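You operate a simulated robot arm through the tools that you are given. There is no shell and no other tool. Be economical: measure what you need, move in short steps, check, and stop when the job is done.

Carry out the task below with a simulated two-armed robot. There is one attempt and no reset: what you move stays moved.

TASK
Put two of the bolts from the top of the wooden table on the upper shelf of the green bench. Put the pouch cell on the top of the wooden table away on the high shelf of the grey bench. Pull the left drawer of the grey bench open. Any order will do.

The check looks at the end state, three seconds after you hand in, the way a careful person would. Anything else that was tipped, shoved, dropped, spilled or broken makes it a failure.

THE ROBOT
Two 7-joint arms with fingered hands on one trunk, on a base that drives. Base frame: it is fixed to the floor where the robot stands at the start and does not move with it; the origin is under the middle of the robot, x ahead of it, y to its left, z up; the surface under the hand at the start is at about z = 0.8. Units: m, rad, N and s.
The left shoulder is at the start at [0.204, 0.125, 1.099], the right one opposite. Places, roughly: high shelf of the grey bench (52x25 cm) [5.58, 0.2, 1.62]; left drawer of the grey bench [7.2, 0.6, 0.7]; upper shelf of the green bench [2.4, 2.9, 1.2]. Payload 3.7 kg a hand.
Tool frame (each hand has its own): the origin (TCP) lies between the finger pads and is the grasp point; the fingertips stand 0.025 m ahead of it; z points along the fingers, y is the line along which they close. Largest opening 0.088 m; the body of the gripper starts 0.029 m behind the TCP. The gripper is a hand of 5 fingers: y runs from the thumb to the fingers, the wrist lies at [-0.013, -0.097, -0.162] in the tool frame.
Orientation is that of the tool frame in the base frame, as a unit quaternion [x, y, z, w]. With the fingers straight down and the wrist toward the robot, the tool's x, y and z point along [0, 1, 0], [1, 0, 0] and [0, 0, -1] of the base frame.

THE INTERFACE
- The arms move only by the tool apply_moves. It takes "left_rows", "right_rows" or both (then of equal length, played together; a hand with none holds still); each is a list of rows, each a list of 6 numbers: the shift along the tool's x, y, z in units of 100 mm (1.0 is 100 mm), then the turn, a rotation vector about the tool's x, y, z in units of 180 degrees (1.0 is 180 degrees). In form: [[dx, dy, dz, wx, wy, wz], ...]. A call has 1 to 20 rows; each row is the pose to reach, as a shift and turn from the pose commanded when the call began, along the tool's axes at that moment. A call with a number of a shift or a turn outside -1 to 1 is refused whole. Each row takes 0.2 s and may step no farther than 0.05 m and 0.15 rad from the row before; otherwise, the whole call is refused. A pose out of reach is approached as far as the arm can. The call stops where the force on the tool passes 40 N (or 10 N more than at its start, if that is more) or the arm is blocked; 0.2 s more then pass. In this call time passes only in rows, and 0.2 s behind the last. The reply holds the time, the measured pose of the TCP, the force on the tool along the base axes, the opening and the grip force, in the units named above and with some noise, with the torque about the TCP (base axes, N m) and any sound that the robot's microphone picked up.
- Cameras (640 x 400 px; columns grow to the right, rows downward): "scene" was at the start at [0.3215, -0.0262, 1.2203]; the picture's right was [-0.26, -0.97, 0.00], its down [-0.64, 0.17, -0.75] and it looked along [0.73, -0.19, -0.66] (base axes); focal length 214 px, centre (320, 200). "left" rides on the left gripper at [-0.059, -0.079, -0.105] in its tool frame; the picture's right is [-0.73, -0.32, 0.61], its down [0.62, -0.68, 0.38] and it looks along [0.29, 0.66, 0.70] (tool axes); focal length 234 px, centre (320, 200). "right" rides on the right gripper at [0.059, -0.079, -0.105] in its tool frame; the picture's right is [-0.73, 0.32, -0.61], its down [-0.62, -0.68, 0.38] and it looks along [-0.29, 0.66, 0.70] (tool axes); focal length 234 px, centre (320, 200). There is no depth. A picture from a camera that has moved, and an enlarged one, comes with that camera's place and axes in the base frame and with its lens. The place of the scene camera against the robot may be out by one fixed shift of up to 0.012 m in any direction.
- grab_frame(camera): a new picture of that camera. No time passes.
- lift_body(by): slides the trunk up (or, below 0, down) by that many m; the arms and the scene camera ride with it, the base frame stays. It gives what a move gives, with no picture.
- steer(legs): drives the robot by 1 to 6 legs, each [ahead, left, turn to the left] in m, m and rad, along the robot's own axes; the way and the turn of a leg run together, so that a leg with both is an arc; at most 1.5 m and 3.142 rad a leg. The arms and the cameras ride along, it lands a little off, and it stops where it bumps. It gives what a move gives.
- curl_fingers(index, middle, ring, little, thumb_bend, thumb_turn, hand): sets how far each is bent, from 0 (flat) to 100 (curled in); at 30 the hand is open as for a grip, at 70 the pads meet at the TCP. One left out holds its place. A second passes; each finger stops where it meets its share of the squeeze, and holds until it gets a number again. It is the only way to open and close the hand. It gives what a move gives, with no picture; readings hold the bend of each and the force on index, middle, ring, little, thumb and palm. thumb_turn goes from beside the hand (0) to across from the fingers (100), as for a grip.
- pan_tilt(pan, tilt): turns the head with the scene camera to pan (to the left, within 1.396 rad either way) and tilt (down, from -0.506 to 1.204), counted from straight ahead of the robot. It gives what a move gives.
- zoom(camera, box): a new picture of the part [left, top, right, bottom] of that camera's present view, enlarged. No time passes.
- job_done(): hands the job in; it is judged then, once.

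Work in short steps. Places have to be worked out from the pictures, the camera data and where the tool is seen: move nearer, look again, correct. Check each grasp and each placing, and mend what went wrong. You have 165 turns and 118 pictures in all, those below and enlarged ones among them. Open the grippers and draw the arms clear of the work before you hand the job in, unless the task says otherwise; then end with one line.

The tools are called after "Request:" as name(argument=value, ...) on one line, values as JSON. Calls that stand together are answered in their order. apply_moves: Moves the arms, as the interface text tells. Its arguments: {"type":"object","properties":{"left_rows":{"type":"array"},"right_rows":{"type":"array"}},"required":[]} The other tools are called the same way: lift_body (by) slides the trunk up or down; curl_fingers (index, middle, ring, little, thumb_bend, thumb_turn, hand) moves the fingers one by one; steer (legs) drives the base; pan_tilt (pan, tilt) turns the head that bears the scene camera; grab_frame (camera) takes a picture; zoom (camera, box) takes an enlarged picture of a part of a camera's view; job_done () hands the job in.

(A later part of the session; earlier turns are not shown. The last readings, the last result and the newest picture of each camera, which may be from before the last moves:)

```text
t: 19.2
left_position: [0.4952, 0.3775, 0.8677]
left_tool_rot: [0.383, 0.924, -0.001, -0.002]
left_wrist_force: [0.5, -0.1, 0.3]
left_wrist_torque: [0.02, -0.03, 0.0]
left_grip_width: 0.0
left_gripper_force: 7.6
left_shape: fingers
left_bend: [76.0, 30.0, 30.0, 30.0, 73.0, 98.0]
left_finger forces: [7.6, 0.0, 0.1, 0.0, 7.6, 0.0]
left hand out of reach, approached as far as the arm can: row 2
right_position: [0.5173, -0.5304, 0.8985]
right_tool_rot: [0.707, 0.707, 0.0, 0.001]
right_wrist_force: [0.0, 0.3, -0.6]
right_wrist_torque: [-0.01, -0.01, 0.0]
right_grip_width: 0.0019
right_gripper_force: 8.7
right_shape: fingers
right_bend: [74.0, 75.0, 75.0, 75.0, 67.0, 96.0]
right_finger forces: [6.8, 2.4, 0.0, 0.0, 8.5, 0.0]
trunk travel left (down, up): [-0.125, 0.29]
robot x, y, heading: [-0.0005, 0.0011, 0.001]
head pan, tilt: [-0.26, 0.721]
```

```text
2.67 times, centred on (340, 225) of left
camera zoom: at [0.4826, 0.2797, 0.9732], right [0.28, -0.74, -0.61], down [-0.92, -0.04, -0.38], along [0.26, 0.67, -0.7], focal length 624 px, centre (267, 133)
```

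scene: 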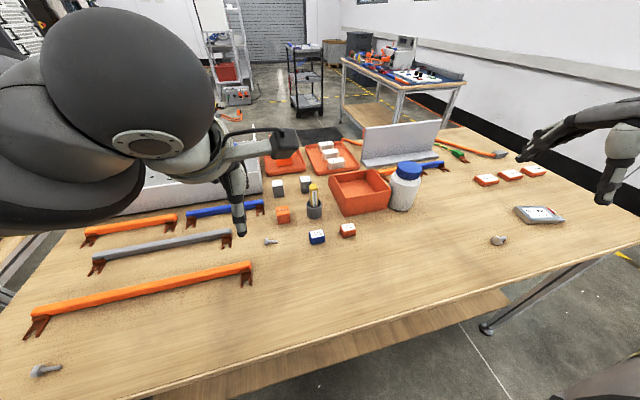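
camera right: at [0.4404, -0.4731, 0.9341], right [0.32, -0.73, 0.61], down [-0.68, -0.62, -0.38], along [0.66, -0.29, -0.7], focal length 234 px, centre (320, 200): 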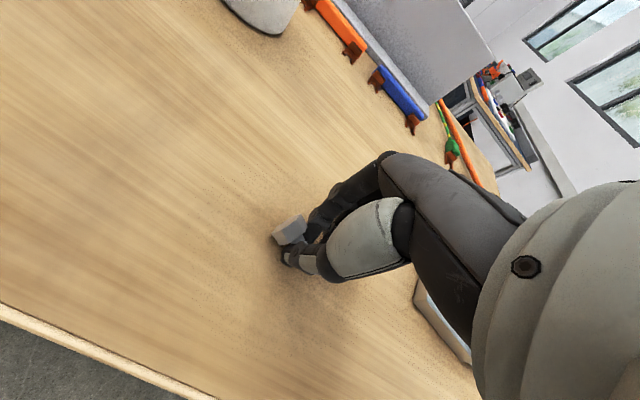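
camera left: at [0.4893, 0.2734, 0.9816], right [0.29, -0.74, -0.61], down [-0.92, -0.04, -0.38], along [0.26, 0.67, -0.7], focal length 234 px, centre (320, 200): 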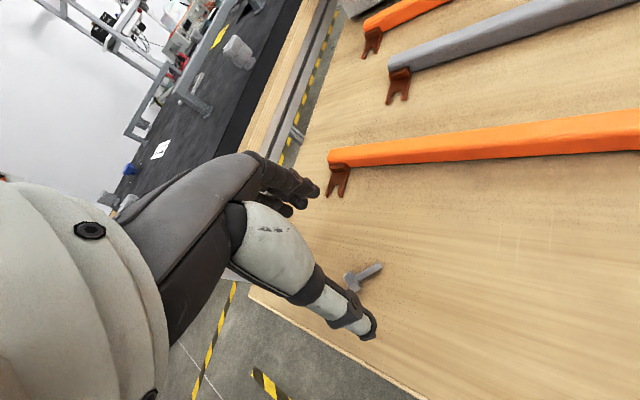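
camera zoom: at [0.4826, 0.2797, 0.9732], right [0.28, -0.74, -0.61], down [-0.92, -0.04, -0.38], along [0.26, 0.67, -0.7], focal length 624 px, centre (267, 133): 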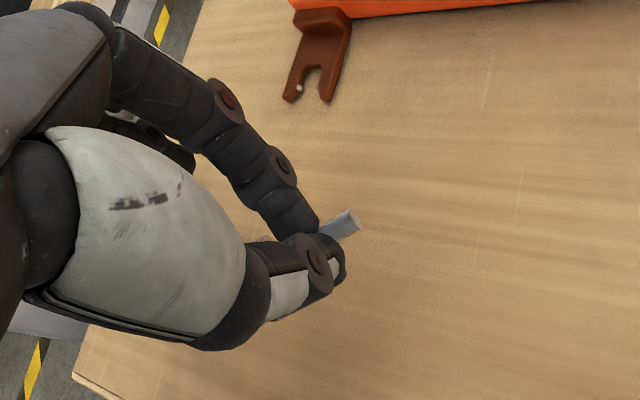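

The bolt is held. I'll raise the trunk and look left and ahead-left to plan the route to the green bench.

Request:
lift_body(by=0.28)

Request:
pan_tilt(pan=0.7, tilt=0.35)

Request:
grab_frame(camera="scene")

Request:
pan_tilt(pan=1.39, tilt=0.5)

Request:
grab_frame(camera="scene")

```text
t: 22.0
left_position: [0.4959, 0.3775, 1.1473]
left_tool_rot: [0.384, 0.924, 0.0, -0.001]
left_wrist_force: [0.5, -1.0, -0.5]
left_wrist_torque: [0.01, 0.01, 0.0]
left_grip_width: 0.0
left_gripper_force: 8.1
left_shape: fingers
left_bend: [76.0, 30.0, 30.0, 30.0, 73.0, 98.0]
left_finger forces: [7.4, 0.1, 0.0, 0.0, 7.7, 0.0]
right_position: [0.5187, -0.5297, 1.1779]
right_tool_rot: [0.706, 0.708, 0.0, 0.0]
right_wrist_force: [-0.3, 0.5, -1.2]
right_wrist_torque: [-0.01, 0.02, 0.0]
right_grip_width: 0.0016
right_gripper_force: 8.7
right_shape: fingers
right_bend: [74.0, 75.0, 75.0, 75.0, 67.0, 96.0]
right_finger forces: [6.7, 2.2, 0.0, 0.0, 8.4, 0.0]
trunk travel left (down, up): [-0.405, 0.01]
robot x, y, heading: [-0.0019, 0.0032, -0.0]
head pan, tilt: [-0.26, 0.721]
```

```text
t: 23.3
left_position: [0.4966, 0.3774, 1.1495]
left_tool_rot: [0.383, 0.924, 0.0, 0.0]
left_wrist_force: [0.3, 0.1, 0.0]
left_wrist_torque: [0.01, -0.01, 0.0]
left_grip_width: 0.0003
left_gripper_force: 8.2
left_shape: fingers
left_bend: [76.0, 30.0, 30.0, 30.0, 73.0, 98.0]
left_finger forces: [7.5, 0.0, 0.1, 0.1, 7.7, 0.0]
right_position: [0.5184, -0.53, 1.1785]
right_tool_rot: [0.707, 0.707, 0.0, 0.0]
right_wrist_force: [0.9, 0.3, -1.5]
right_wrist_torque: [-0.03, 0.01, 0.01]
right_grip_width: 0.0017
right_gripper_force: 9.1
right_shape: fingers
right_bend: [74.0, 75.0, 75.0, 75.0, 67.0, 96.0]
right_finger forces: [6.7, 2.2, 0.0, 0.0, 8.3, 0.1]
trunk travel left (down, up): [-0.405, 0.01]
robot x, y, heading: [0.0013, -0.0009, 0.003]
head pan, tilt: [0.7, 0.351]
```

```text
91 pictures are left
camera scene: at [0.1188, 0.0554, 1.5494], right [0.64, -0.77, 0.0], down [-0.26, -0.22, -0.94], along [0.72, 0.6, -0.34], focal length 214 px, centre (320, 200)
```

scene: 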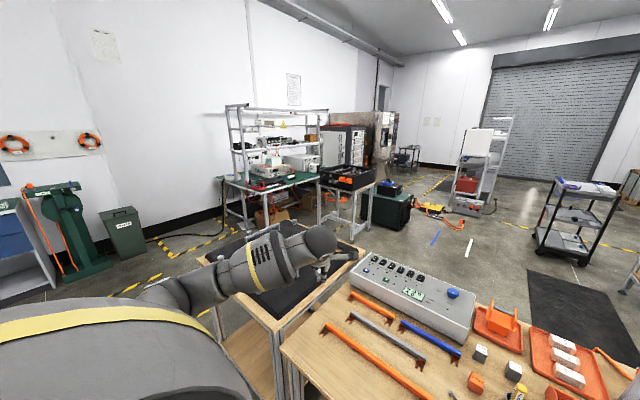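

```text
t: 24.3
left_position: [0.4965, 0.3773, 1.1488]
left_tool_rot: [0.383, 0.924, 0.001, 0.0]
left_wrist_force: [0.9, -0.2, 0.0]
left_wrist_torque: [0.01, 0.02, -0.02]
left_grip_width: 0.0001
left_gripper_force: 7.5
left_shape: fingers
left_bend: [76.0, 30.0, 30.0, 30.0, 73.0, 98.0]
left_finger forces: [7.5, 0.0, 0.0, 0.0, 7.7, 0.0]
right_position: [0.5194, -0.5305, 1.1778]
right_tool_rot: [0.707, 0.707, 0.0, 0.0]
right_wrist_force: [0.1, -0.4, -0.4]
right_wrist_torque: [0.0, 0.01, -0.03]
right_grip_width: 0.0017
right_gripper_force: 8.4
right_shape: fingers
right_bend: [74.0, 75.0, 75.0, 75.0, 67.0, 96.0]
right_finger forces: [6.7, 2.3, 0.0, 0.0, 8.3, 0.0]
trunk travel left (down, up): [-0.405, 0.01]
robot x, y, heading: [0.002, -0.0021, 0.001]
head pan, tilt: [1.389, 0.499]
```

```text
90 pictures are left
camera scene: at [0.064, 0.085, 1.5357], right [0.98, -0.18, 0.0], down [-0.09, -0.47, -0.88], along [0.16, 0.86, -0.48], focal length 214 px, centre (320, 200)
```

scene: 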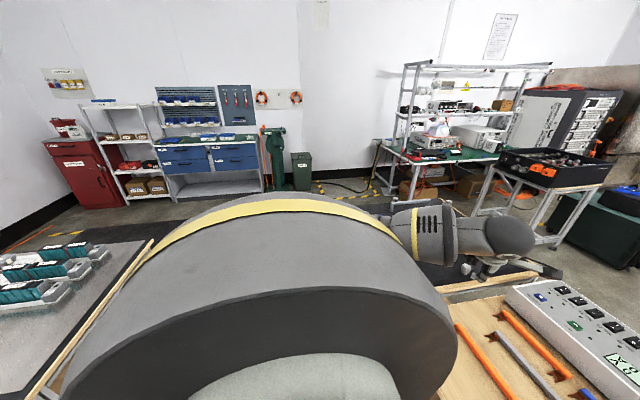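

The green bench stands beyond a cart with a black box; the corridor along +y at x≈0 looks clear and hands at z≈1.15 clear the table things. I'll turn left 90° and drive 1.0 m, then look.

Request:
steer(legs=[[0, 0, 1.571], [1.0, 0, 0]])

Request:
pan_tilt(pan=-0.6, tilt=0.4)

Request:
grab_frame(camera="scene")

```text
t: 33.3
left_position: [-0.3871, 1.4887, 1.1478]
left_tool_rot: [-0.385, 0.923, 0.001, 0.001]
left_wrist_force: [0.7, 0.8, -0.8]
left_wrist_torque: [0.01, 0.0, 0.0]
left_grip_width: 0.0
left_gripper_force: 8.0
left_shape: fingers
left_bend: [76.0, 30.0, 30.0, 30.0, 73.0, 98.0]
left_finger forces: [7.7, 0.0, 0.0, 0.1, 7.5, 0.0]
right_position: [0.5201, 1.516, 1.1786]
right_tool_rot: [-0.003, 1.0, -0.001, 0.0]
right_wrist_force: [-0.4, -0.1, -0.6]
right_wrist_torque: [0.04, -0.01, 0.0]
right_grip_width: 0.0011
right_gripper_force: 7.9
right_shape: fingers
right_bend: [74.0, 75.0, 75.0, 75.0, 68.0, 96.0]
right_finger forces: [6.0, 2.0, 0.1, 0.1, 7.4, 0.0]
trunk travel left (down, up): [-0.405, 0.01]
robot x, y, heading: [-0.0056, 0.9937, 1.578]
head pan, tilt: [1.389, 0.499]
```

```text
t: 35.3
left_position: [-0.3882, 1.4894, 1.1492]
left_tool_rot: [-0.385, 0.923, 0.0, 0.0]
left_wrist_force: [-0.6, -0.1, -0.1]
left_wrist_torque: [0.01, -0.04, 0.0]
left_grip_width: 0.0
left_gripper_force: 7.5
left_shape: fingers
left_bend: [76.0, 30.0, 30.0, 30.0, 73.0, 98.0]
left_finger forces: [7.6, 0.0, 0.1, 0.0, 7.4, 0.0]
right_position: [0.5206, 1.515, 1.1777]
right_tool_rot: [-0.004, 1.0, 0.0, 0.0]
right_wrist_force: [0.2, 1.1, -1.2]
right_wrist_torque: [0.01, 0.0, 0.01]
right_grip_width: 0.0013
right_gripper_force: 7.5
right_shape: fingers
right_bend: [74.0, 75.0, 75.0, 75.0, 68.0, 96.0]
right_finger forces: [5.9, 1.9, 0.0, 0.0, 7.5, 0.0]
trunk travel left (down, up): [-0.405, 0.01]
robot x, y, heading: [-0.0091, 0.9965, 1.579]
head pan, tilt: [-0.6, 0.4]
```

```text
89 pictures are left
camera scene: at [0.0517, 1.107, 1.5448], right [0.83, -0.56, 0.0], down [-0.22, -0.32, -0.92], along [0.52, 0.76, -0.39], focal length 214 px, centre (320, 200)
```

scene: 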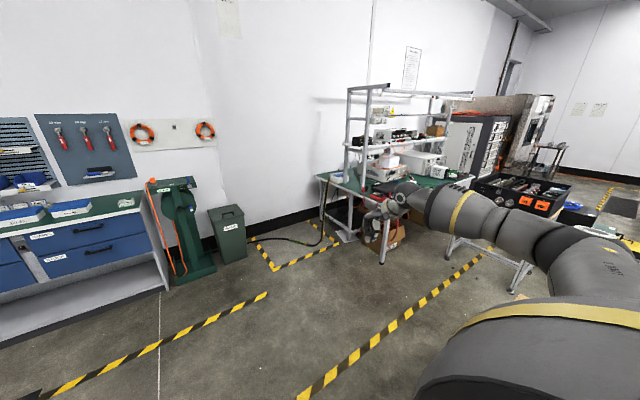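

The bench's front-left leg is near [1.70, 2.29]; the floor before it is clear, cart starts at x≈2.2. I'll go ahead 0.55 and strafe right 1.4 to look at the shelf.

Request:
steer(legs=[[0.55, 0, 0], [0, -1.4, 0]])

Request:
pan_tilt(pan=-0.4, tilt=0.3)

Request:
grab_frame(camera="scene")

```text
t: 50.4
left_position: [1.0031, 2.044, 1.1494]
left_tool_rot: [-0.385, 0.923, 0.0, 0.0]
left_wrist_force: [-0.8, 0.2, -0.7]
left_wrist_torque: [0.01, 0.01, -0.03]
left_grip_width: 0.0
left_gripper_force: 7.2
left_shape: fingers
left_bend: [76.0, 30.0, 30.0, 30.0, 73.0, 98.0]
left_finger forces: [7.6, 0.0, 0.1, 0.0, 7.5, 0.0]
right_position: [1.9094, 2.0689, 1.1794]
right_tool_rot: [-0.003, 1.0, 0.0, 0.001]
right_wrist_force: [-0.5, -0.8, -0.6]
right_wrist_torque: [0.0, 0.03, -0.02]
right_grip_width: 0.0014
right_gripper_force: 8.1
right_shape: fingers
right_bend: [74.0, 75.0, 75.0, 75.0, 68.0, 96.0]
right_finger forces: [6.0, 2.0, 0.0, 0.0, 7.5, 0.1]
trunk travel left (down, up): [-0.405, 0.01]
robot x, y, heading: [1.3785, 1.5478, 1.576]
head pan, tilt: [-0.6, 0.4]
```

```text
t: 51.1
left_position: [1.0026, 2.0412, 1.1483]
left_tool_rot: [-0.386, 0.923, 0.0, 0.001]
left_wrist_force: [-1.0, 0.8, -0.4]
left_wrist_torque: [0.01, 0.01, 0.04]
left_grip_width: 0.0002
left_gripper_force: 7.7
left_shape: fingers
left_bend: [76.0, 30.0, 30.0, 30.0, 73.0, 98.0]
left_finger forces: [7.7, 0.0, 0.0, 0.0, 7.4, 0.1]
right_position: [1.9111, 2.0691, 1.1786]
right_tool_rot: [-0.003, 1.0, 0.0, -0.001]
right_wrist_force: [0.3, -0.6, 0.2]
right_wrist_torque: [0.05, 0.0, -0.01]
right_grip_width: 0.0012
right_gripper_force: 7.7
right_shape: fingers
right_bend: [74.0, 75.0, 75.0, 75.0, 68.0, 96.0]
right_finger forces: [6.0, 1.8, 0.0, 0.0, 7.5, 0.1]
trunk travel left (down, up): [-0.405, 0.01]
robot x, y, heading: [1.3812, 1.5486, 1.579]
head pan, tilt: [-0.4, 0.3]
```

```text
88 pictures are left
camera scene: at [1.4258, 1.6705, 1.5541], right [0.92, -0.38, 0.0], down [-0.11, -0.27, -0.96], along [0.37, 0.88, -0.3], focal length 214 px, centre (320, 200)
```

scene: 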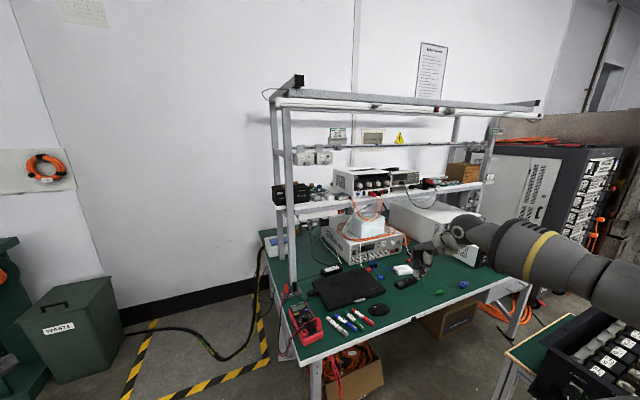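

Zooming on the upper shelf to find free space.

Request:
zoom(camera="scene", box=[256, 120, 512, 280])

```text
2.50 times, centred on (384, 200) of scene
camera zoom: at [1.4258, 1.6705, 1.5541], right [0.92, -0.38, 0.0], down [-0.11, -0.27, -0.96], along [0.37, 0.88, -0.3], focal length 536 px, centre (160, 200)
```

zoom: 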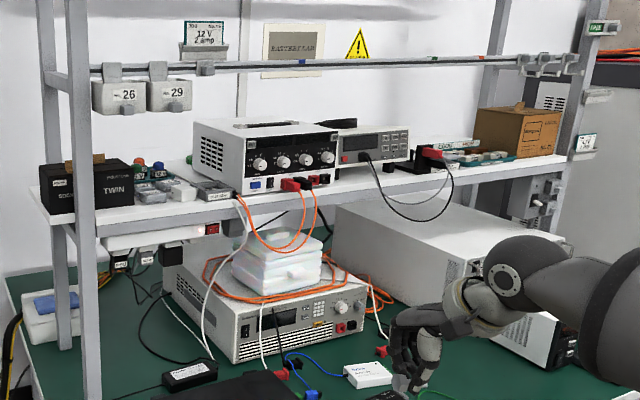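

Free strip seems to be at the shelf's front, x≈1.83–1.98, between the black TWIN box and the power supply. Moving closer (0.2 ahead, 0.22 right) and looking again.

Request:
steer(legs=[[0.2, 0, 0], [0, -0.22, 0]])

Request:
pan_tilt(pan=-0.35, tilt=0.4)

Request:
grab_frame(camera="scene")

Request:
zoom(camera="scene", box=[220, 80, 380, 180])

```text
t: 54.9
left_position: [1.2219, 2.2421, 1.1483]
left_tool_rot: [-0.385, 0.923, 0.0, -0.001]
left_wrist_force: [-0.4, 0.2, 0.6]
left_wrist_torque: [0.01, 0.0, 0.01]
left_grip_width: 0.0
left_gripper_force: 7.8
left_shape: fingers
left_bend: [76.0, 30.0, 30.0, 30.0, 73.0, 98.0]
left_finger forces: [7.6, 0.1, 0.0, 0.0, 7.5, 0.1]
right_position: [2.1297, 2.2678, 1.1786]
right_tool_rot: [-0.003, 1.0, -0.001, 0.0]
right_wrist_force: [0.0, -1.0, 0.3]
right_wrist_torque: [0.0, 0.0, -0.01]
right_grip_width: 0.001
right_gripper_force: 8.0
right_shape: fingers
right_bend: [74.0, 75.0, 75.0, 75.0, 68.0, 96.0]
right_finger forces: [5.9, 1.9, 0.0, 0.0, 7.4, 0.0]
trunk travel left (down, up): [-0.405, 0.01]
robot x, y, heading: [1.6013, 1.7485, 1.58]
head pan, tilt: [-0.4, 0.3]
```

```text
t: 55.5
left_position: [1.2212, 2.2416, 1.1493]
left_tool_rot: [-0.386, 0.923, 0.0, 0.0]
left_wrist_force: [-0.2, 0.3, -0.2]
left_wrist_torque: [-0.03, 0.03, 0.04]
left_grip_width: 0.0
left_gripper_force: 7.2
left_shape: fingers
left_bend: [76.0, 30.0, 30.0, 30.0, 73.0, 98.0]
left_finger forces: [7.7, 0.0, 0.0, 0.1, 7.5, 0.1]
right_position: [2.1279, 2.269, 1.1784]
right_tool_rot: [-0.003, 1.0, 0.0, 0.0]
right_wrist_force: [-0.5, 0.0, -1.1]
right_wrist_torque: [-0.01, 0.03, 0.02]
right_grip_width: 0.0011
right_gripper_force: 8.1
right_shape: fingers
right_bend: [74.0, 75.0, 75.0, 75.0, 68.0, 96.0]
right_finger forces: [6.1, 1.8, 0.0, 0.1, 7.5, 0.1]
trunk travel left (down, up): [-0.405, 0.01]
robot x, y, heading: [1.6002, 1.7478, 1.571]
head pan, tilt: [-0.351, 0.4]
```

```text
86 pictures are left
camera scene: at [1.6397, 1.8706, 1.5449], right [0.94, -0.34, 0.0], down [-0.13, -0.37, -0.92], along [0.31, 0.87, -0.39], focal length 214 px, centre (320, 200)
```

scene: 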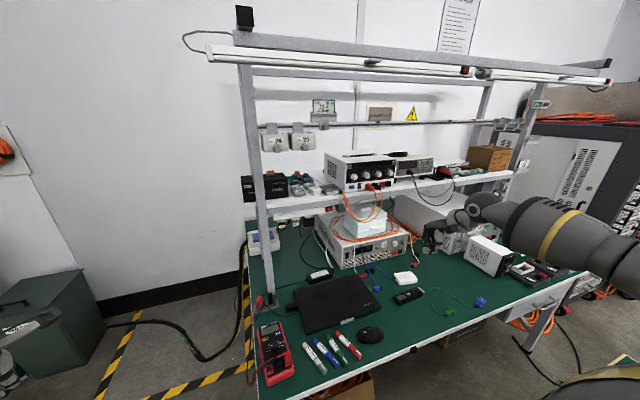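

```text
4.00 times, centred on (300, 130) of scene
camera zoom: at [1.6397, 1.8706, 1.5449], right [0.94, -0.34, 0.0], down [-0.13, -0.37, -0.92], along [0.31, 0.87, -0.39], focal length 858 px, centre (400, 480)
```

zoom: 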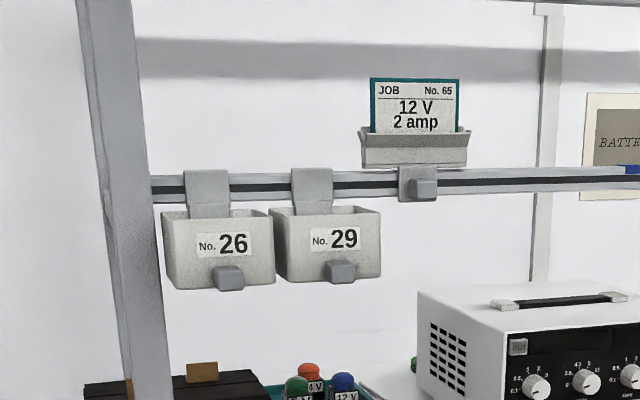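

The bin rail is at the back, so the front shelf area is open. Zooming on the shelf surface.

Request:
zoom(camera="scene", box=[230, 140, 390, 240])

Request:
zoom(camera="scene", box=[380, 120, 540, 220])

```text
4.00 times, centred on (310, 190) of scene
camera zoom: at [1.6397, 1.8706, 1.5449], right [0.94, -0.34, 0.0], down [-0.13, -0.37, -0.92], along [0.31, 0.87, -0.39], focal length 858 px, centre (360, 240)
```

zoom: 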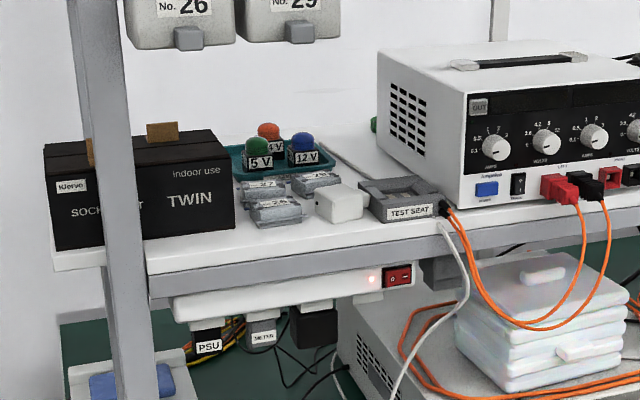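

```text
4.00 times, centred on (460, 170) of scene
camera zoom: at [1.6397, 1.8706, 1.5449], right [0.94, -0.34, 0.0], down [-0.13, -0.37, -0.92], along [0.31, 0.87, -0.39], focal length 858 px, centre (-240, 320)
```

zoom: 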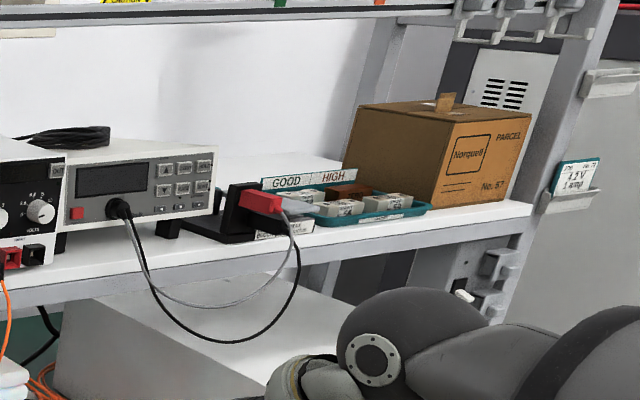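

Free strip: shelf front edge y≈2.64, low modules begin y≈2.71, for x≈1.80–1.93. I'll raise both hands ~8 cm first, then shift the base slightly closer (0.05 ahead, 0.1 right) for reach.

Request:
apply_moves(left_rows=[[0, 0, -0.4, 0, 0, 0], [0, 0, -0.8, 0, 0, 0]], right_rows=[[0, 0, -0.4, 0, 0, 0], [0, 0, -0.8, 0, 0, 0]])

Request:
steer(legs=[[0, -0.1, 0], [0.05, 0, 0]])

```text
t: 56.1
left_position: [1.2222, 2.2418, 1.2287]
left_tool_rot: [-0.385, 0.923, 0.0, 0.0]
left_wrist_force: [0.1, -0.3, 0.1]
left_wrist_torque: [0.0, -0.01, -0.04]
left_grip_width: 0.0001
left_gripper_force: 8.1
left_shape: fingers
left_bend: [76.0, 30.0, 30.0, 30.0, 73.0, 98.0]
left_finger forces: [7.8, 0.0, 0.0, 0.0, 7.4, 0.1]
right_position: [2.1285, 2.2684, 1.2585]
right_tool_rot: [-0.002, 1.0, 0.0, 0.0]
right_wrist_force: [0.3, 0.8, 0.1]
right_wrist_torque: [-0.02, -0.01, 0.02]
right_grip_width: 0.0013
right_gripper_force: 7.1
right_shape: fingers
right_bend: [74.0, 75.0, 75.0, 75.0, 68.0, 96.0]
right_finger forces: [5.9, 1.8, 0.1, 0.0, 7.5, 0.0]
trunk travel left (down, up): [-0.405, 0.01]
robot x, y, heading: [1.6016, 1.7455, 1.578]
head pan, tilt: [-0.351, 0.4]
```

```text
t: 58.2
left_position: [1.3222, 2.2929, 1.2275]
left_tool_rot: [-0.385, 0.923, -0.001, 0.0]
left_wrist_force: [0.3, 0.1, -1.0]
left_wrist_torque: [0.0, 0.03, 0.02]
left_grip_width: 0.0
left_gripper_force: 8.1
left_shape: fingers
left_bend: [76.0, 30.0, 30.0, 30.0, 73.0, 98.0]
left_finger forces: [7.9, 0.0, 0.0, 0.0, 7.3, 0.0]
right_position: [2.2288, 2.3204, 1.2576]
right_tool_rot: [-0.002, 1.0, -0.002, 0.0]
right_wrist_force: [-0.4, 0.6, -1.1]
right_wrist_torque: [0.01, 0.0, 0.0]
right_grip_width: 0.0012
right_gripper_force: 8.1
right_shape: fingers
right_bend: [74.0, 75.0, 75.0, 75.0, 68.0, 96.0]
right_finger forces: [5.9, 2.0, 0.1, 0.0, 7.4, 0.0]
trunk travel left (down, up): [-0.405, 0.01]
robot x, y, heading: [1.7035, 1.7992, 1.576]
head pan, tilt: [-0.351, 0.4]
```

Moving the right hand over in steps toward [1.89, 2.55, 1.32].

Request:
apply_moves(right_rows=[[0.33, 0.1, -0.2, 0, 0, 0], [0.67, 0.2, -0.4, 0, 0, 0], [1.0, 0.4, -0.6, 0, 0, 0]])

Request:
apply_moves(right_rows=[[0.33, 0.3, 0, 0, 0, 0], [0.67, 0.6, 0, 0, 0, 0], [1.0, 0.9, 0, 0, 0, 0]])

Request:
apply_moves(right_rows=[[0.4, 0.3, 0, 0, 0, 0], [0.8, 0.6, 0, 0, 0, 0], [1.0, 0.9, 0, 0, 0, 0]])

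Request:
apply_moves(right_rows=[[0.38, 0.1, 0, 0, 0, 0]])

Request:
grab_frame(camera="right")

Request:
grab_frame(camera="scene")

```text
t: 59.0
left_position: [1.3208, 2.293, 1.2275]
left_tool_rot: [-0.385, 0.923, -0.002, 0.0]
left_wrist_force: [-0.9, 0.0, 0.1]
left_wrist_torque: [0.02, 0.0, -0.03]
left_grip_width: 0.0002
left_gripper_force: 7.9
left_shape: fingers
left_bend: [76.0, 30.0, 30.0, 30.0, 73.0, 98.0]
left_finger forces: [7.9, 0.0, 0.0, 0.0, 7.5, 0.0]
right_position: [2.127, 2.3609, 1.3196]
right_tool_rot: [-0.002, 1.0, 0.0, 0.001]
right_wrist_force: [0.2, 0.3, -0.7]
right_wrist_torque: [-0.02, -0.03, -0.01]
right_grip_width: 0.0011
right_gripper_force: 7.8
right_shape: fingers
right_bend: [74.0, 75.0, 75.0, 75.0, 68.0, 96.0]
right_finger forces: [5.9, 1.8, 0.0, 0.0, 7.3, 0.1]
trunk travel left (down, up): [-0.405, 0.01]
robot x, y, heading: [1.7051, 1.7968, 1.574]
head pan, tilt: [-0.351, 0.4]
```

```text
t: 59.8
left_position: [1.3202, 2.2938, 1.2272]
left_tool_rot: [-0.385, 0.923, -0.001, 0.001]
left_wrist_force: [0.6, 0.7, 0.0]
left_wrist_torque: [-0.03, 0.01, 0.04]
left_grip_width: 0.0
left_gripper_force: 7.7
left_shape: fingers
left_bend: [76.0, 30.0, 30.0, 30.0, 73.0, 98.0]
left_finger forces: [7.9, 0.1, 0.0, 0.1, 7.5, 0.0]
right_position: [2.0271, 2.4509, 1.319]
right_tool_rot: [-0.002, 1.0, -0.001, 0.0]
right_wrist_force: [0.1, 0.7, -0.3]
right_wrist_torque: [-0.02, 0.01, 0.0]
right_grip_width: 0.0013
right_gripper_force: 7.8
right_shape: fingers
right_bend: [74.0, 75.0, 75.0, 75.0, 68.0, 96.0]
right_finger forces: [5.9, 1.8, 0.0, 0.1, 7.2, 0.0]
trunk travel left (down, up): [-0.405, 0.01]
robot x, y, heading: [1.6995, 1.7997, 1.576]
head pan, tilt: [-0.351, 0.4]
```

```text
t: 60.6
left_position: [1.3202, 2.2938, 1.2286]
left_tool_rot: [-0.385, 0.923, -0.001, 0.001]
left_wrist_force: [-0.2, 0.1, -0.9]
left_wrist_torque: [-0.02, 0.0, 0.03]
left_grip_width: 0.0
left_gripper_force: 8.0
left_shape: fingers
left_bend: [76.0, 30.0, 30.0, 30.0, 73.0, 98.0]
left_finger forces: [8.0, 0.0, 0.1, 0.1, 7.5, 0.1]
right_position: [1.9273, 2.5387, 1.3179]
right_tool_rot: [-0.001, 1.0, -0.001, 0.001]
right_wrist_force: [-0.5, 1.0, -1.0]
right_wrist_torque: [0.01, 0.01, -0.02]
right_grip_width: 0.0009
right_gripper_force: 7.4
right_shape: fingers
right_bend: [74.0, 75.0, 75.0, 75.0, 68.0, 96.0]
right_finger forces: [5.7, 1.7, 0.0, 0.1, 7.1, 0.0]
trunk travel left (down, up): [-0.405, 0.01]
robot x, y, heading: [1.704, 1.799, 1.576]
head pan, tilt: [-0.351, 0.4]
```

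```text
t: 61.0
left_position: [1.3198, 2.2925, 1.2283]
left_tool_rot: [-0.385, 0.923, -0.001, 0.0]
left_wrist_force: [-1.2, -0.1, 0.1]
left_wrist_torque: [0.01, -0.03, -0.02]
left_grip_width: 0.0
left_gripper_force: 7.4
left_shape: fingers
left_bend: [76.0, 30.0, 30.0, 30.0, 73.0, 98.0]
left_finger forces: [7.9, 0.0, 0.0, 0.1, 7.4, 0.1]
right_position: [1.8876, 2.5491, 1.3191]
right_tool_rot: [-0.004, 1.0, 0.001, 0.002]
right_wrist_force: [-0.4, 0.5, -0.6]
right_wrist_torque: [-0.02, -0.08, -0.02]
right_grip_width: 0.0007
right_gripper_force: 7.6
right_shape: fingers
right_bend: [74.0, 75.0, 75.0, 75.0, 68.0, 96.0]
right_finger forces: [5.7, 1.8, 0.0, 0.1, 7.1, 0.1]
trunk travel left (down, up): [-0.405, 0.01]
robot x, y, heading: [1.6992, 1.8019, 1.579]
head pan, tilt: [-0.351, 0.4]
```

```text
82 pictures are left
camera right: at [1.8285, 2.4678, 1.4235], right [0.72, 0.33, 0.61], down [0.63, -0.68, -0.38], along [0.29, 0.66, -0.7], focal length 234 px, centre (320, 200)
```

right: 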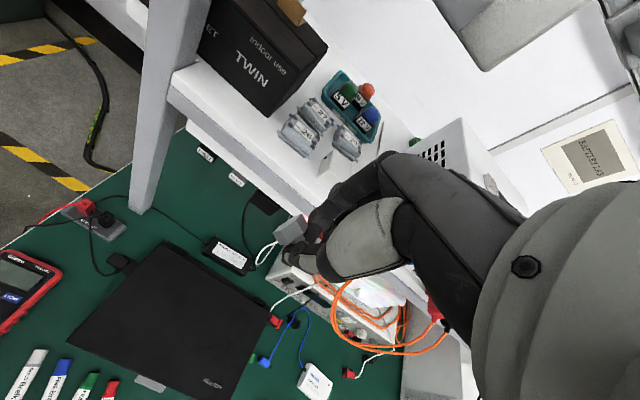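

```text
81 pictures are left
camera scene: at [1.7365, 1.9218, 1.5448], right [0.94, -0.34, 0.0], down [-0.13, -0.37, -0.92], along [0.31, 0.87, -0.39], focal length 214 px, centre (320, 200)
```

scene: 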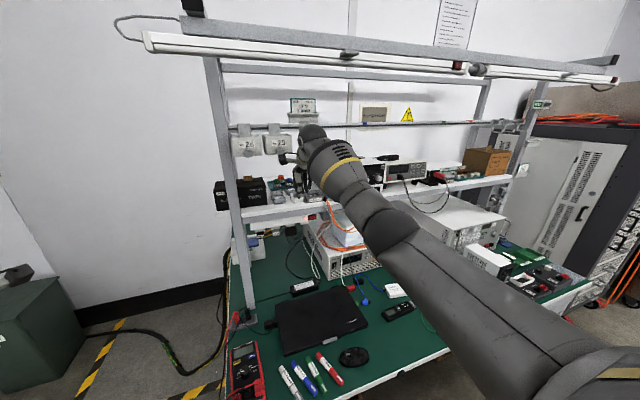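

Zooming in the right camera to fix the shelf edge and free strip.

Request:
zoom(camera="right", box=[150, 70, 390, 220])

```text
2.67 times, centred on (270, 145) of right
camera zoom: at [1.8285, 2.4678, 1.4235], right [0.72, 0.33, 0.61], down [0.63, -0.68, -0.38], along [0.29, 0.66, -0.7], focal length 624 px, centre (453, 347)
```

zoom: 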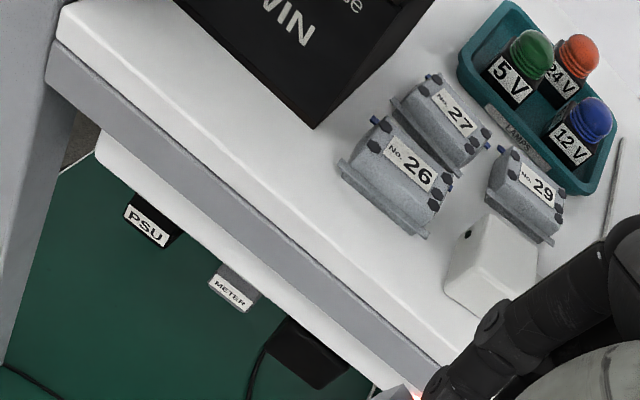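

Combining both cameras: shelf top z≈1.17, front edge y≈2.706, module "26" front y≈2.76 (x 1.82–1.885). Target for the right bolt: TCP [1.86, 2.73]. Moving above it.

Request:
apply_moves(right_rows=[[0.1, 0.33, 0, 0, 0, 0], [0.2, 0.67, 0, 0, 0, 0], [0.28, 1.0, 0, 0, 0, 0]])

Request:
apply_moves(right_rows=[[0, 0.4, 0.15, 0, 0, 0], [0, 0.78, 0.4, 0, 0, 0]])

Request:
grab_frame(camera="right")

Request:
zoom(camera="scene", box=[200, 130, 360, 230])

```text
t: 61.8
left_position: [1.3213, 2.293, 1.2279]
left_tool_rot: [-0.385, 0.923, 0.0, 0.0]
left_wrist_force: [0.1, 0.3, -0.5]
left_wrist_torque: [-0.02, 0.01, 0.02]
left_grip_width: 0.0
left_gripper_force: 7.9
left_shape: fingers
left_bend: [76.0, 30.0, 30.0, 30.0, 73.0, 98.0]
left_finger forces: [7.9, 0.1, 0.0, 0.1, 7.4, 0.0]
right_position: [1.8768, 2.5829, 1.3159]
right_tool_rot: [-0.003, 1.0, 0.001, 0.001]
right_wrist_force: [-0.2, 0.9, -0.5]
right_wrist_torque: [0.02, -0.02, -0.02]
right_grip_width: 0.0009
right_gripper_force: 7.4
right_shape: fingers
right_bend: [74.0, 75.0, 75.0, 75.0, 68.0, 96.0]
right_finger forces: [5.7, 1.5, 0.1, 0.0, 7.0, 0.1]
right hand out of reach, approached as far as the arm can: row 2, 3
trunk travel left (down, up): [-0.405, 0.01]
robot x, y, heading: [1.7022, 1.7952, 1.578]
head pan, tilt: [-0.351, 0.4]
```

```text
t: 62.4
left_position: [1.3206, 2.2918, 1.2268]
left_tool_rot: [-0.385, 0.923, 0.001, 0.0]
left_wrist_force: [-0.6, -0.3, -0.7]
left_wrist_torque: [-0.03, -0.02, 0.03]
left_grip_width: 0.0
left_gripper_force: 7.0
left_shape: fingers
left_bend: [76.0, 30.0, 30.0, 30.0, 73.0, 98.0]
left_finger forces: [7.9, 0.0, 0.1, 0.0, 7.4, 0.1]
right_position: [1.872, 2.5844, 1.2965]
right_tool_rot: [-0.002, 1.0, 0.0, 0.0]
right_wrist_force: [-0.7, -0.6, -1.5]
right_wrist_torque: [0.01, 0.0, 0.02]
right_grip_width: 0.0006
right_gripper_force: 7.2
right_shape: fingers
right_bend: [74.0, 75.0, 75.0, 75.0, 68.0, 96.0]
right_finger forces: [5.7, 1.6, 0.0, 0.0, 7.0, 0.1]
right hand out of reach, approached as far as the arm can: row 1, 2
trunk travel left (down, up): [-0.405, 0.01]
robot x, y, heading: [1.7027, 1.7962, 1.575]
head pan, tilt: [-0.351, 0.4]
```

```text
79 pictures are left
camera right: at [1.8154, 2.5036, 1.4027], right [0.72, 0.33, 0.61], down [0.63, -0.68, -0.38], along [0.29, 0.66, -0.7], focal length 234 px, centre (320, 200)
```

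right: 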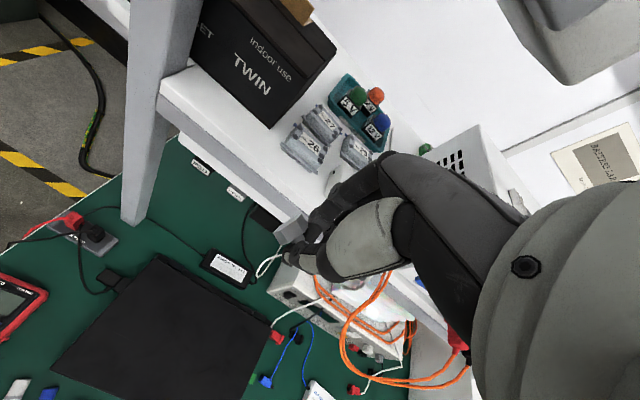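

```text
4.00 times, centred on (280, 180) of scene
camera zoom: at [1.7391, 1.9205, 1.5449], right [0.94, -0.34, 0.0], down [-0.13, -0.37, -0.92], along [0.31, 0.87, -0.39], focal length 858 px, centre (480, 280)
```

zoom: 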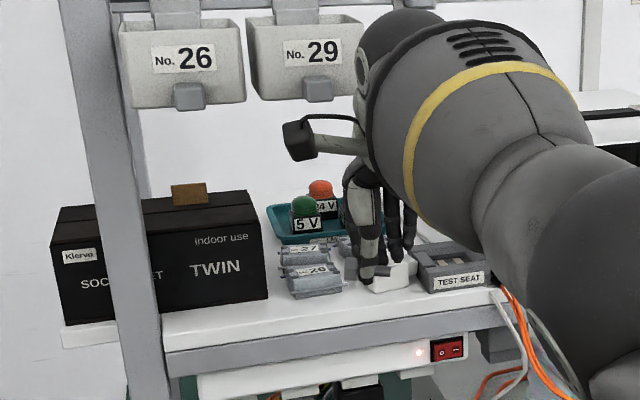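

The reach ends at y≈2.58 with the hand vertical. I need a pitched hand and the base closer; looking down to see clearance between the base and the bench.

Request:
pan_tilt(pan=0.0, tilt=1.2)

Request:
grab_frame(camera="scene")

```text
t: 63.5
left_position: [1.3214, 2.2931, 1.2286]
left_tool_rot: [-0.385, 0.923, -0.001, 0.0]
left_wrist_force: [-0.7, 1.1, -0.5]
left_wrist_torque: [0.01, -0.02, 0.04]
left_grip_width: 0.0
left_gripper_force: 7.6
left_shape: fingers
left_bend: [76.0, 30.0, 30.0, 30.0, 73.0, 98.0]
left_finger forces: [8.1, 0.1, 0.0, 0.0, 7.4, 0.0]
right_position: [1.8733, 2.585, 1.2965]
right_tool_rot: [-0.002, 1.0, 0.001, 0.0]
right_wrist_force: [-0.7, 0.2, 0.2]
right_wrist_torque: [0.0, 0.02, -0.01]
right_grip_width: 0.0008
right_gripper_force: 7.0
right_shape: fingers
right_bend: [74.0, 75.0, 75.0, 75.0, 68.0, 96.0]
right_finger forces: [5.7, 1.5, 0.1, 0.0, 7.1, 0.0]
trunk travel left (down, up): [-0.405, 0.01]
robot x, y, heading: [1.6983, 1.7956, 1.571]
head pan, tilt: [0.0, 1.201]
```

```text
77 pictures are left
camera scene: at [1.7184, 1.908, 1.501], right [0.99, -0.13, 0.0], down [-0.1, -0.78, -0.61], along [0.08, 0.61, -0.79], focal length 214 px, centre (320, 200)
```

scene: 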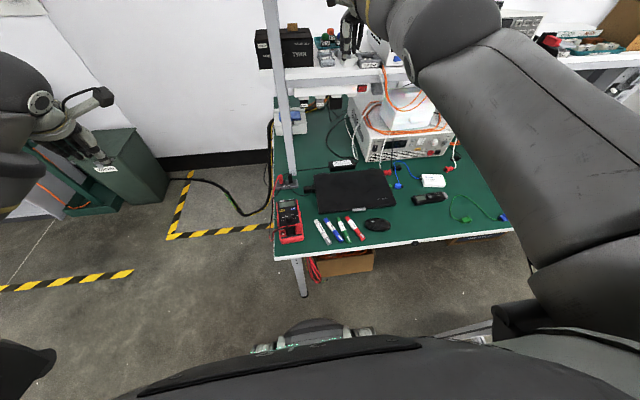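

The base front is at y≈2.03 and bench edge/legs at 2.22/2.33, so 0.12 m more ahead is safe. Driving there; right hand at z 1.30 stays above the low modules.

Request:
steer(legs=[[0.12, 0, 0]])

Request:
grab_frame(camera="right")

```text
t: 64.6
left_position: [1.3216, 2.3688, 1.2276]
left_tool_rot: [-0.384, 0.923, 0.0, 0.001]
left_wrist_force: [0.5, 0.7, 0.1]
left_wrist_torque: [0.0, 0.01, 0.01]
left_grip_width: 0.0
left_gripper_force: 7.5
left_shape: fingers
left_bend: [76.0, 30.0, 30.0, 30.0, 73.0, 98.0]
left_finger forces: [8.0, 0.0, 0.0, 0.0, 7.3, 0.1]
right_position: [1.8742, 2.6583, 1.2888]
right_tool_rot: [-0.002, 1.0, -0.012, 0.0]
right_wrist_force: [-0.3, -0.4, -0.5]
right_wrist_torque: [0.02, 0.01, 0.01]
right_grip_width: 0.0005
right_gripper_force: 7.7
right_shape: fingers
right_bend: [74.0, 75.0, 75.0, 75.0, 68.0, 96.0]
right_finger forces: [6.0, 1.7, 0.1, 0.0, 7.4, 0.1]
trunk travel left (down, up): [-0.405, 0.01]
robot x, y, heading: [1.7015, 1.8724, 1.576]
head pan, tilt: [0.0, 1.201]
stopped in leg 1: the force on the tool passed its limit at 191 N (the readings are from after the stop); the commanded pose is now the measured one
```

```text
76 pictures are left
camera right: at [1.8168, 2.5791, 1.396], right [0.72, 0.34, 0.6], down [0.63, -0.69, -0.37], along [0.29, 0.64, -0.71], focal length 234 px, centre (320, 200)
```

right: 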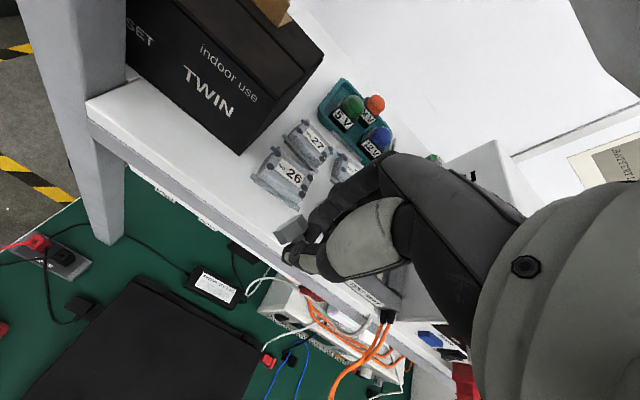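

A tool force stopped the drive. Checking what the right hand touched.

Request:
pan_tilt(pan=-0.3, tilt=0.3)

Request:
zoom(camera="scene", box=[160, 50, 480, 250])

```text
t: 65.8
left_position: [1.3221, 2.3684, 1.2276]
left_tool_rot: [-0.385, 0.923, -0.001, 0.001]
left_wrist_force: [0.3, 0.5, -0.3]
left_wrist_torque: [-0.01, -0.03, -0.01]
left_grip_width: 0.0001
left_gripper_force: 8.0
left_shape: fingers
left_bend: [76.0, 30.0, 30.0, 30.0, 73.0, 98.0]
left_finger forces: [8.0, 0.0, 0.0, 0.0, 7.3, 0.0]
right_position: [1.8741, 2.6566, 1.2916]
right_tool_rot: [-0.001, 1.0, -0.011, 0.0]
right_wrist_force: [0.1, -2.0, -3.1]
right_wrist_torque: [0.27, 0.03, -0.02]
right_grip_width: 0.0006
right_gripper_force: 7.7
right_shape: fingers
right_bend: [74.0, 75.0, 75.0, 75.0, 68.0, 96.0]
right_finger forces: [6.0, 1.7, 0.1, 0.0, 7.5, 0.0]
trunk travel left (down, up): [-0.405, 0.01]
robot x, y, heading: [1.7058, 1.8717, 1.576]
head pan, tilt: [-0.3, 0.3]
```

```text
2.00 times, centred on (320, 150) of scene
camera zoom: at [1.7356, 1.9988, 1.554], right [0.96, -0.29, 0.0], down [-0.09, -0.28, -0.95], along [0.28, 0.91, -0.3], focal length 429 px, centre (320, 300)
```

zoom: 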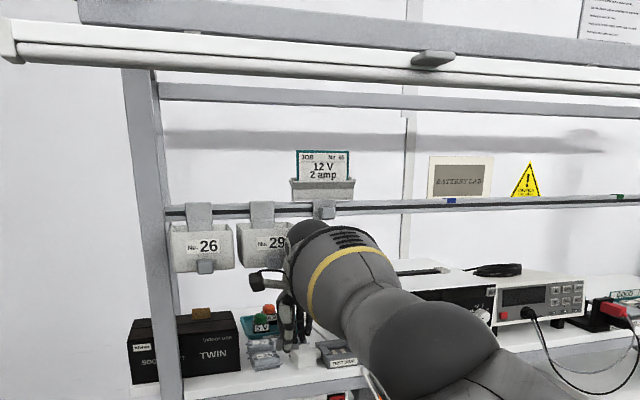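

The wrist seems to have come up against hanging bin 29 (rail nearer than thought; bin bottoms z≈1.38). It looks undisturbed. Backing the hand straight out and checking the bins.

Request:
apply_moves(right_rows=[[0, -0.3, 0, 0, 0, 0], [0, -0.65, 0, 0, 0, 0], [0, -1.0, 0, 0, 0, 0]])

Request:
zoom(camera="scene", box=[200, 80, 360, 180])

```text
t: 66.6
left_position: [1.3229, 2.3687, 1.228]
left_tool_rot: [-0.384, 0.923, -0.001, 0.001]
left_wrist_force: [-0.5, -0.2, -0.9]
left_wrist_torque: [0.02, 0.02, 0.01]
left_grip_width: 0.0
left_gripper_force: 7.5
left_shape: fingers
left_bend: [76.0, 30.0, 30.0, 30.0, 73.0, 98.0]
left_finger forces: [8.0, 0.0, 0.0, 0.1, 7.4, 0.1]
right_position: [1.8759, 2.5562, 1.2931]
right_tool_rot: [-0.001, 1.0, -0.012, -0.001]
right_wrist_force: [-0.1, 1.0, -0.6]
right_wrist_torque: [0.01, -0.01, -0.03]
right_grip_width: 0.0002
right_gripper_force: 7.3
right_shape: fingers
right_bend: [74.0, 75.0, 75.0, 75.0, 68.0, 96.0]
right_finger forces: [5.6, 1.5, 0.0, 0.0, 6.9, 0.0]
trunk travel left (down, up): [-0.405, 0.01]
robot x, y, heading: [1.6982, 1.8732, 1.571]
head pan, tilt: [-0.3, 0.3]
```

```text
4.00 times, centred on (280, 130) of scene
camera zoom: at [1.7368, 1.9988, 1.5541], right [0.96, -0.29, 0.0], down [-0.09, -0.28, -0.96], along [0.28, 0.91, -0.3], focal length 858 px, centre (480, 480)
```

zoom: 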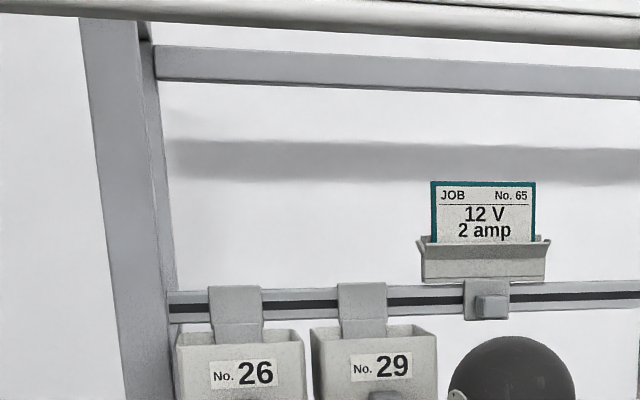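

Bins are unmoved. Now pitching the right hand 40° (fingers forward-down) to lower the wrist and gain reach.

Request:
apply_moves(right_rows=[[0, 0, 0, -0.044, 0, 0], [0, 0, 0, -0.088, 0, 0], [0, 0, 0, -0.132, 0, 0], [0, 0, 0, -0.176, 0, 0], [0, 0, 0, -0.22, 0, 0]])

Request:
grab_frame(camera="right")

```text
t: 67.8
left_position: [1.3225, 2.3687, 1.2281]
left_tool_rot: [-0.385, 0.923, -0.001, 0.0]
left_wrist_force: [-0.4, 0.2, -0.8]
left_wrist_torque: [-0.03, 0.0, -0.05]
left_grip_width: 0.0
left_gripper_force: 7.6
left_shape: fingers
left_bend: [76.0, 30.0, 30.0, 30.0, 73.0, 98.0]
left_finger forces: [8.0, 0.0, 0.1, 0.0, 7.4, 0.0]
right_position: [1.876, 2.5564, 1.2937]
right_tool_rot: [-0.001, 0.944, 0.33, 0.0]
right_wrist_force: [0.1, 0.7, -0.1]
right_wrist_torque: [-0.01, 0.05, -0.02]
right_grip_width: 0.0005
right_gripper_force: 6.9
right_shape: fingers
right_bend: [74.0, 75.0, 75.0, 75.0, 68.0, 96.0]
right_finger forces: [5.4, 1.4, 0.0, 0.0, 6.9, 0.0]
trunk travel left (down, up): [-0.405, 0.01]
robot x, y, heading: [1.7002, 1.8698, 1.575]
head pan, tilt: [-0.3, 0.3]
```

```text
73 pictures are left
camera right: at [1.8176, 2.428, 1.3269], right [0.73, -0.12, 0.68], down [0.62, -0.29, -0.72], along [0.29, 0.95, -0.13], focal length 234 px, centre (320, 200)
```

right: 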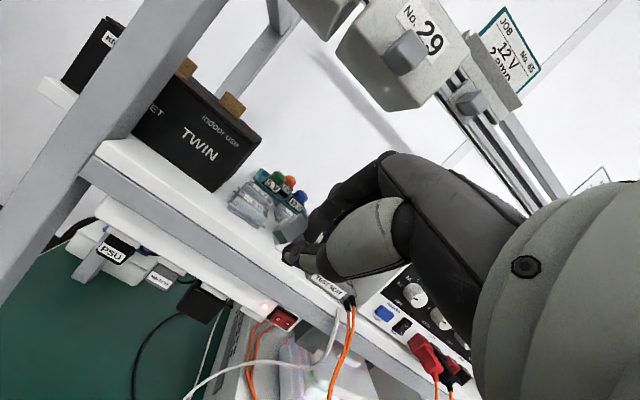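

Zooming to refine shelf height with this new low viewpoint.

Request:
zoom(camera="right", box=[80, 120, 320, 270])

```text
2.67 times, centred on (200, 195) of right
camera zoom: at [1.8176, 2.428, 1.3269], right [0.73, -0.12, 0.68], down [0.62, -0.29, -0.72], along [0.29, 0.95, -0.13], focal length 624 px, centre (640, 213)
```

zoom: 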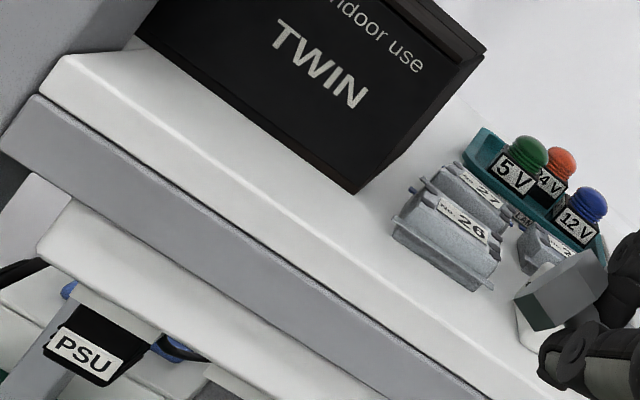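

Triangulation gives shelf top z≈1.20, front edge y≈2.68, modules/TWIN from y≈2.725. I'll reduce pitch to ~20° and lower to z 1.25 ahead of the edge before entering under the bins.

Request:
apply_moves(right_rows=[[0.05, -0.05, 0.12, 0.025, 0, 0], [0.1, -0.1, 0.25, 0.05, 0, 0], [0.16, -0.16, 0.43, 0.1, 0, 0]])

Request:
grab_frame(camera="right")

```text
refused: row 3 steps farther than a row can; nothing moved
```

```text
71 pictures are left
camera right: at [1.8176, 2.428, 1.3269], right [0.73, -0.12, 0.68], down [0.62, -0.29, -0.72], along [0.29, 0.95, -0.13], focal length 234 px, centre (320, 200)
```

right: 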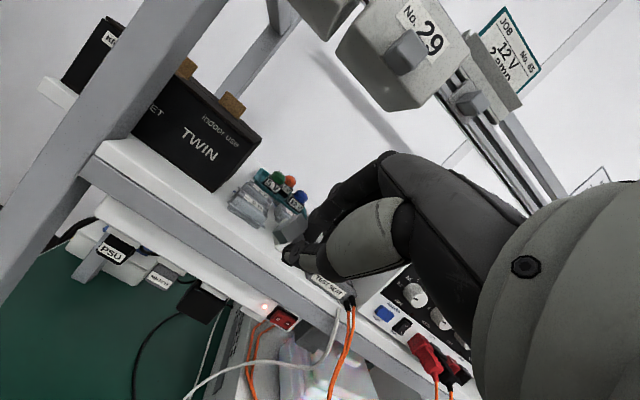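

Row 3 turned too much (0.157 rad); resending with even steps.

Request:
apply_moves(right_rows=[[0.05, -0.05, 0.12, 0.034, 0, 0], [0.1, -0.1, 0.25, 0.067, 0, 0], [0.16, -0.16, 0.43, 0.1, 0, 0]])

Request:
zoom(camera="right", box=[140, 70, 380, 220])

```text
t: 68.6
left_position: [1.3221, 2.3699, 1.2282]
left_tool_rot: [-0.385, 0.923, -0.001, 0.001]
left_wrist_force: [-0.4, 0.8, 0.4]
left_wrist_torque: [0.0, -0.01, 0.02]
left_grip_width: 0.0
left_gripper_force: 8.1
left_shape: fingers
left_bend: [76.0, 30.0, 30.0, 30.0, 73.0, 98.0]
left_finger forces: [8.0, 0.0, 0.0, 0.1, 7.4, 0.0]
right_position: [1.8575, 2.5711, 1.2487]
right_tool_rot: [-0.001, 0.985, 0.175, 0.0]
right_wrist_force: [0.7, 0.8, 0.3]
right_wrist_torque: [-0.02, -0.01, 0.02]
right_grip_width: 0.0005
right_gripper_force: 6.6
right_shape: fingers
right_bend: [74.0, 75.0, 75.0, 75.0, 68.0, 96.0]
right_finger forces: [5.6, 1.4, 0.0, 0.0, 6.8, 0.0]
trunk travel left (down, up): [-0.405, 0.01]
robot x, y, heading: [1.7028, 1.8708, 1.575]
head pan, tilt: [-0.3, 0.3]
```

```text
2.67 times, centred on (260, 145) of right
camera zoom: at [1.8003, 2.4595, 1.3204], right [0.73, 0.1, 0.68], down [0.63, -0.5, -0.59], along [0.29, 0.86, -0.43], focal length 624 px, centre (480, 347)
```

zoom: 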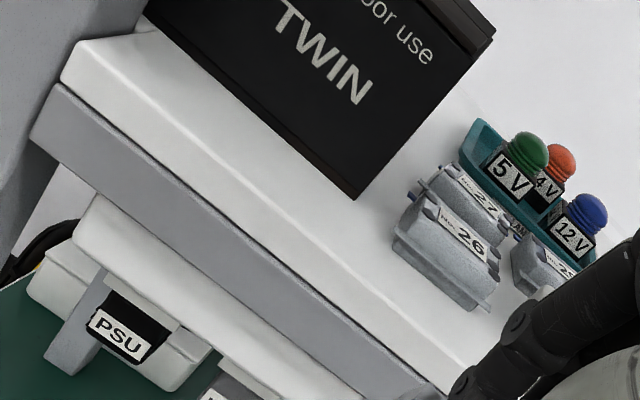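

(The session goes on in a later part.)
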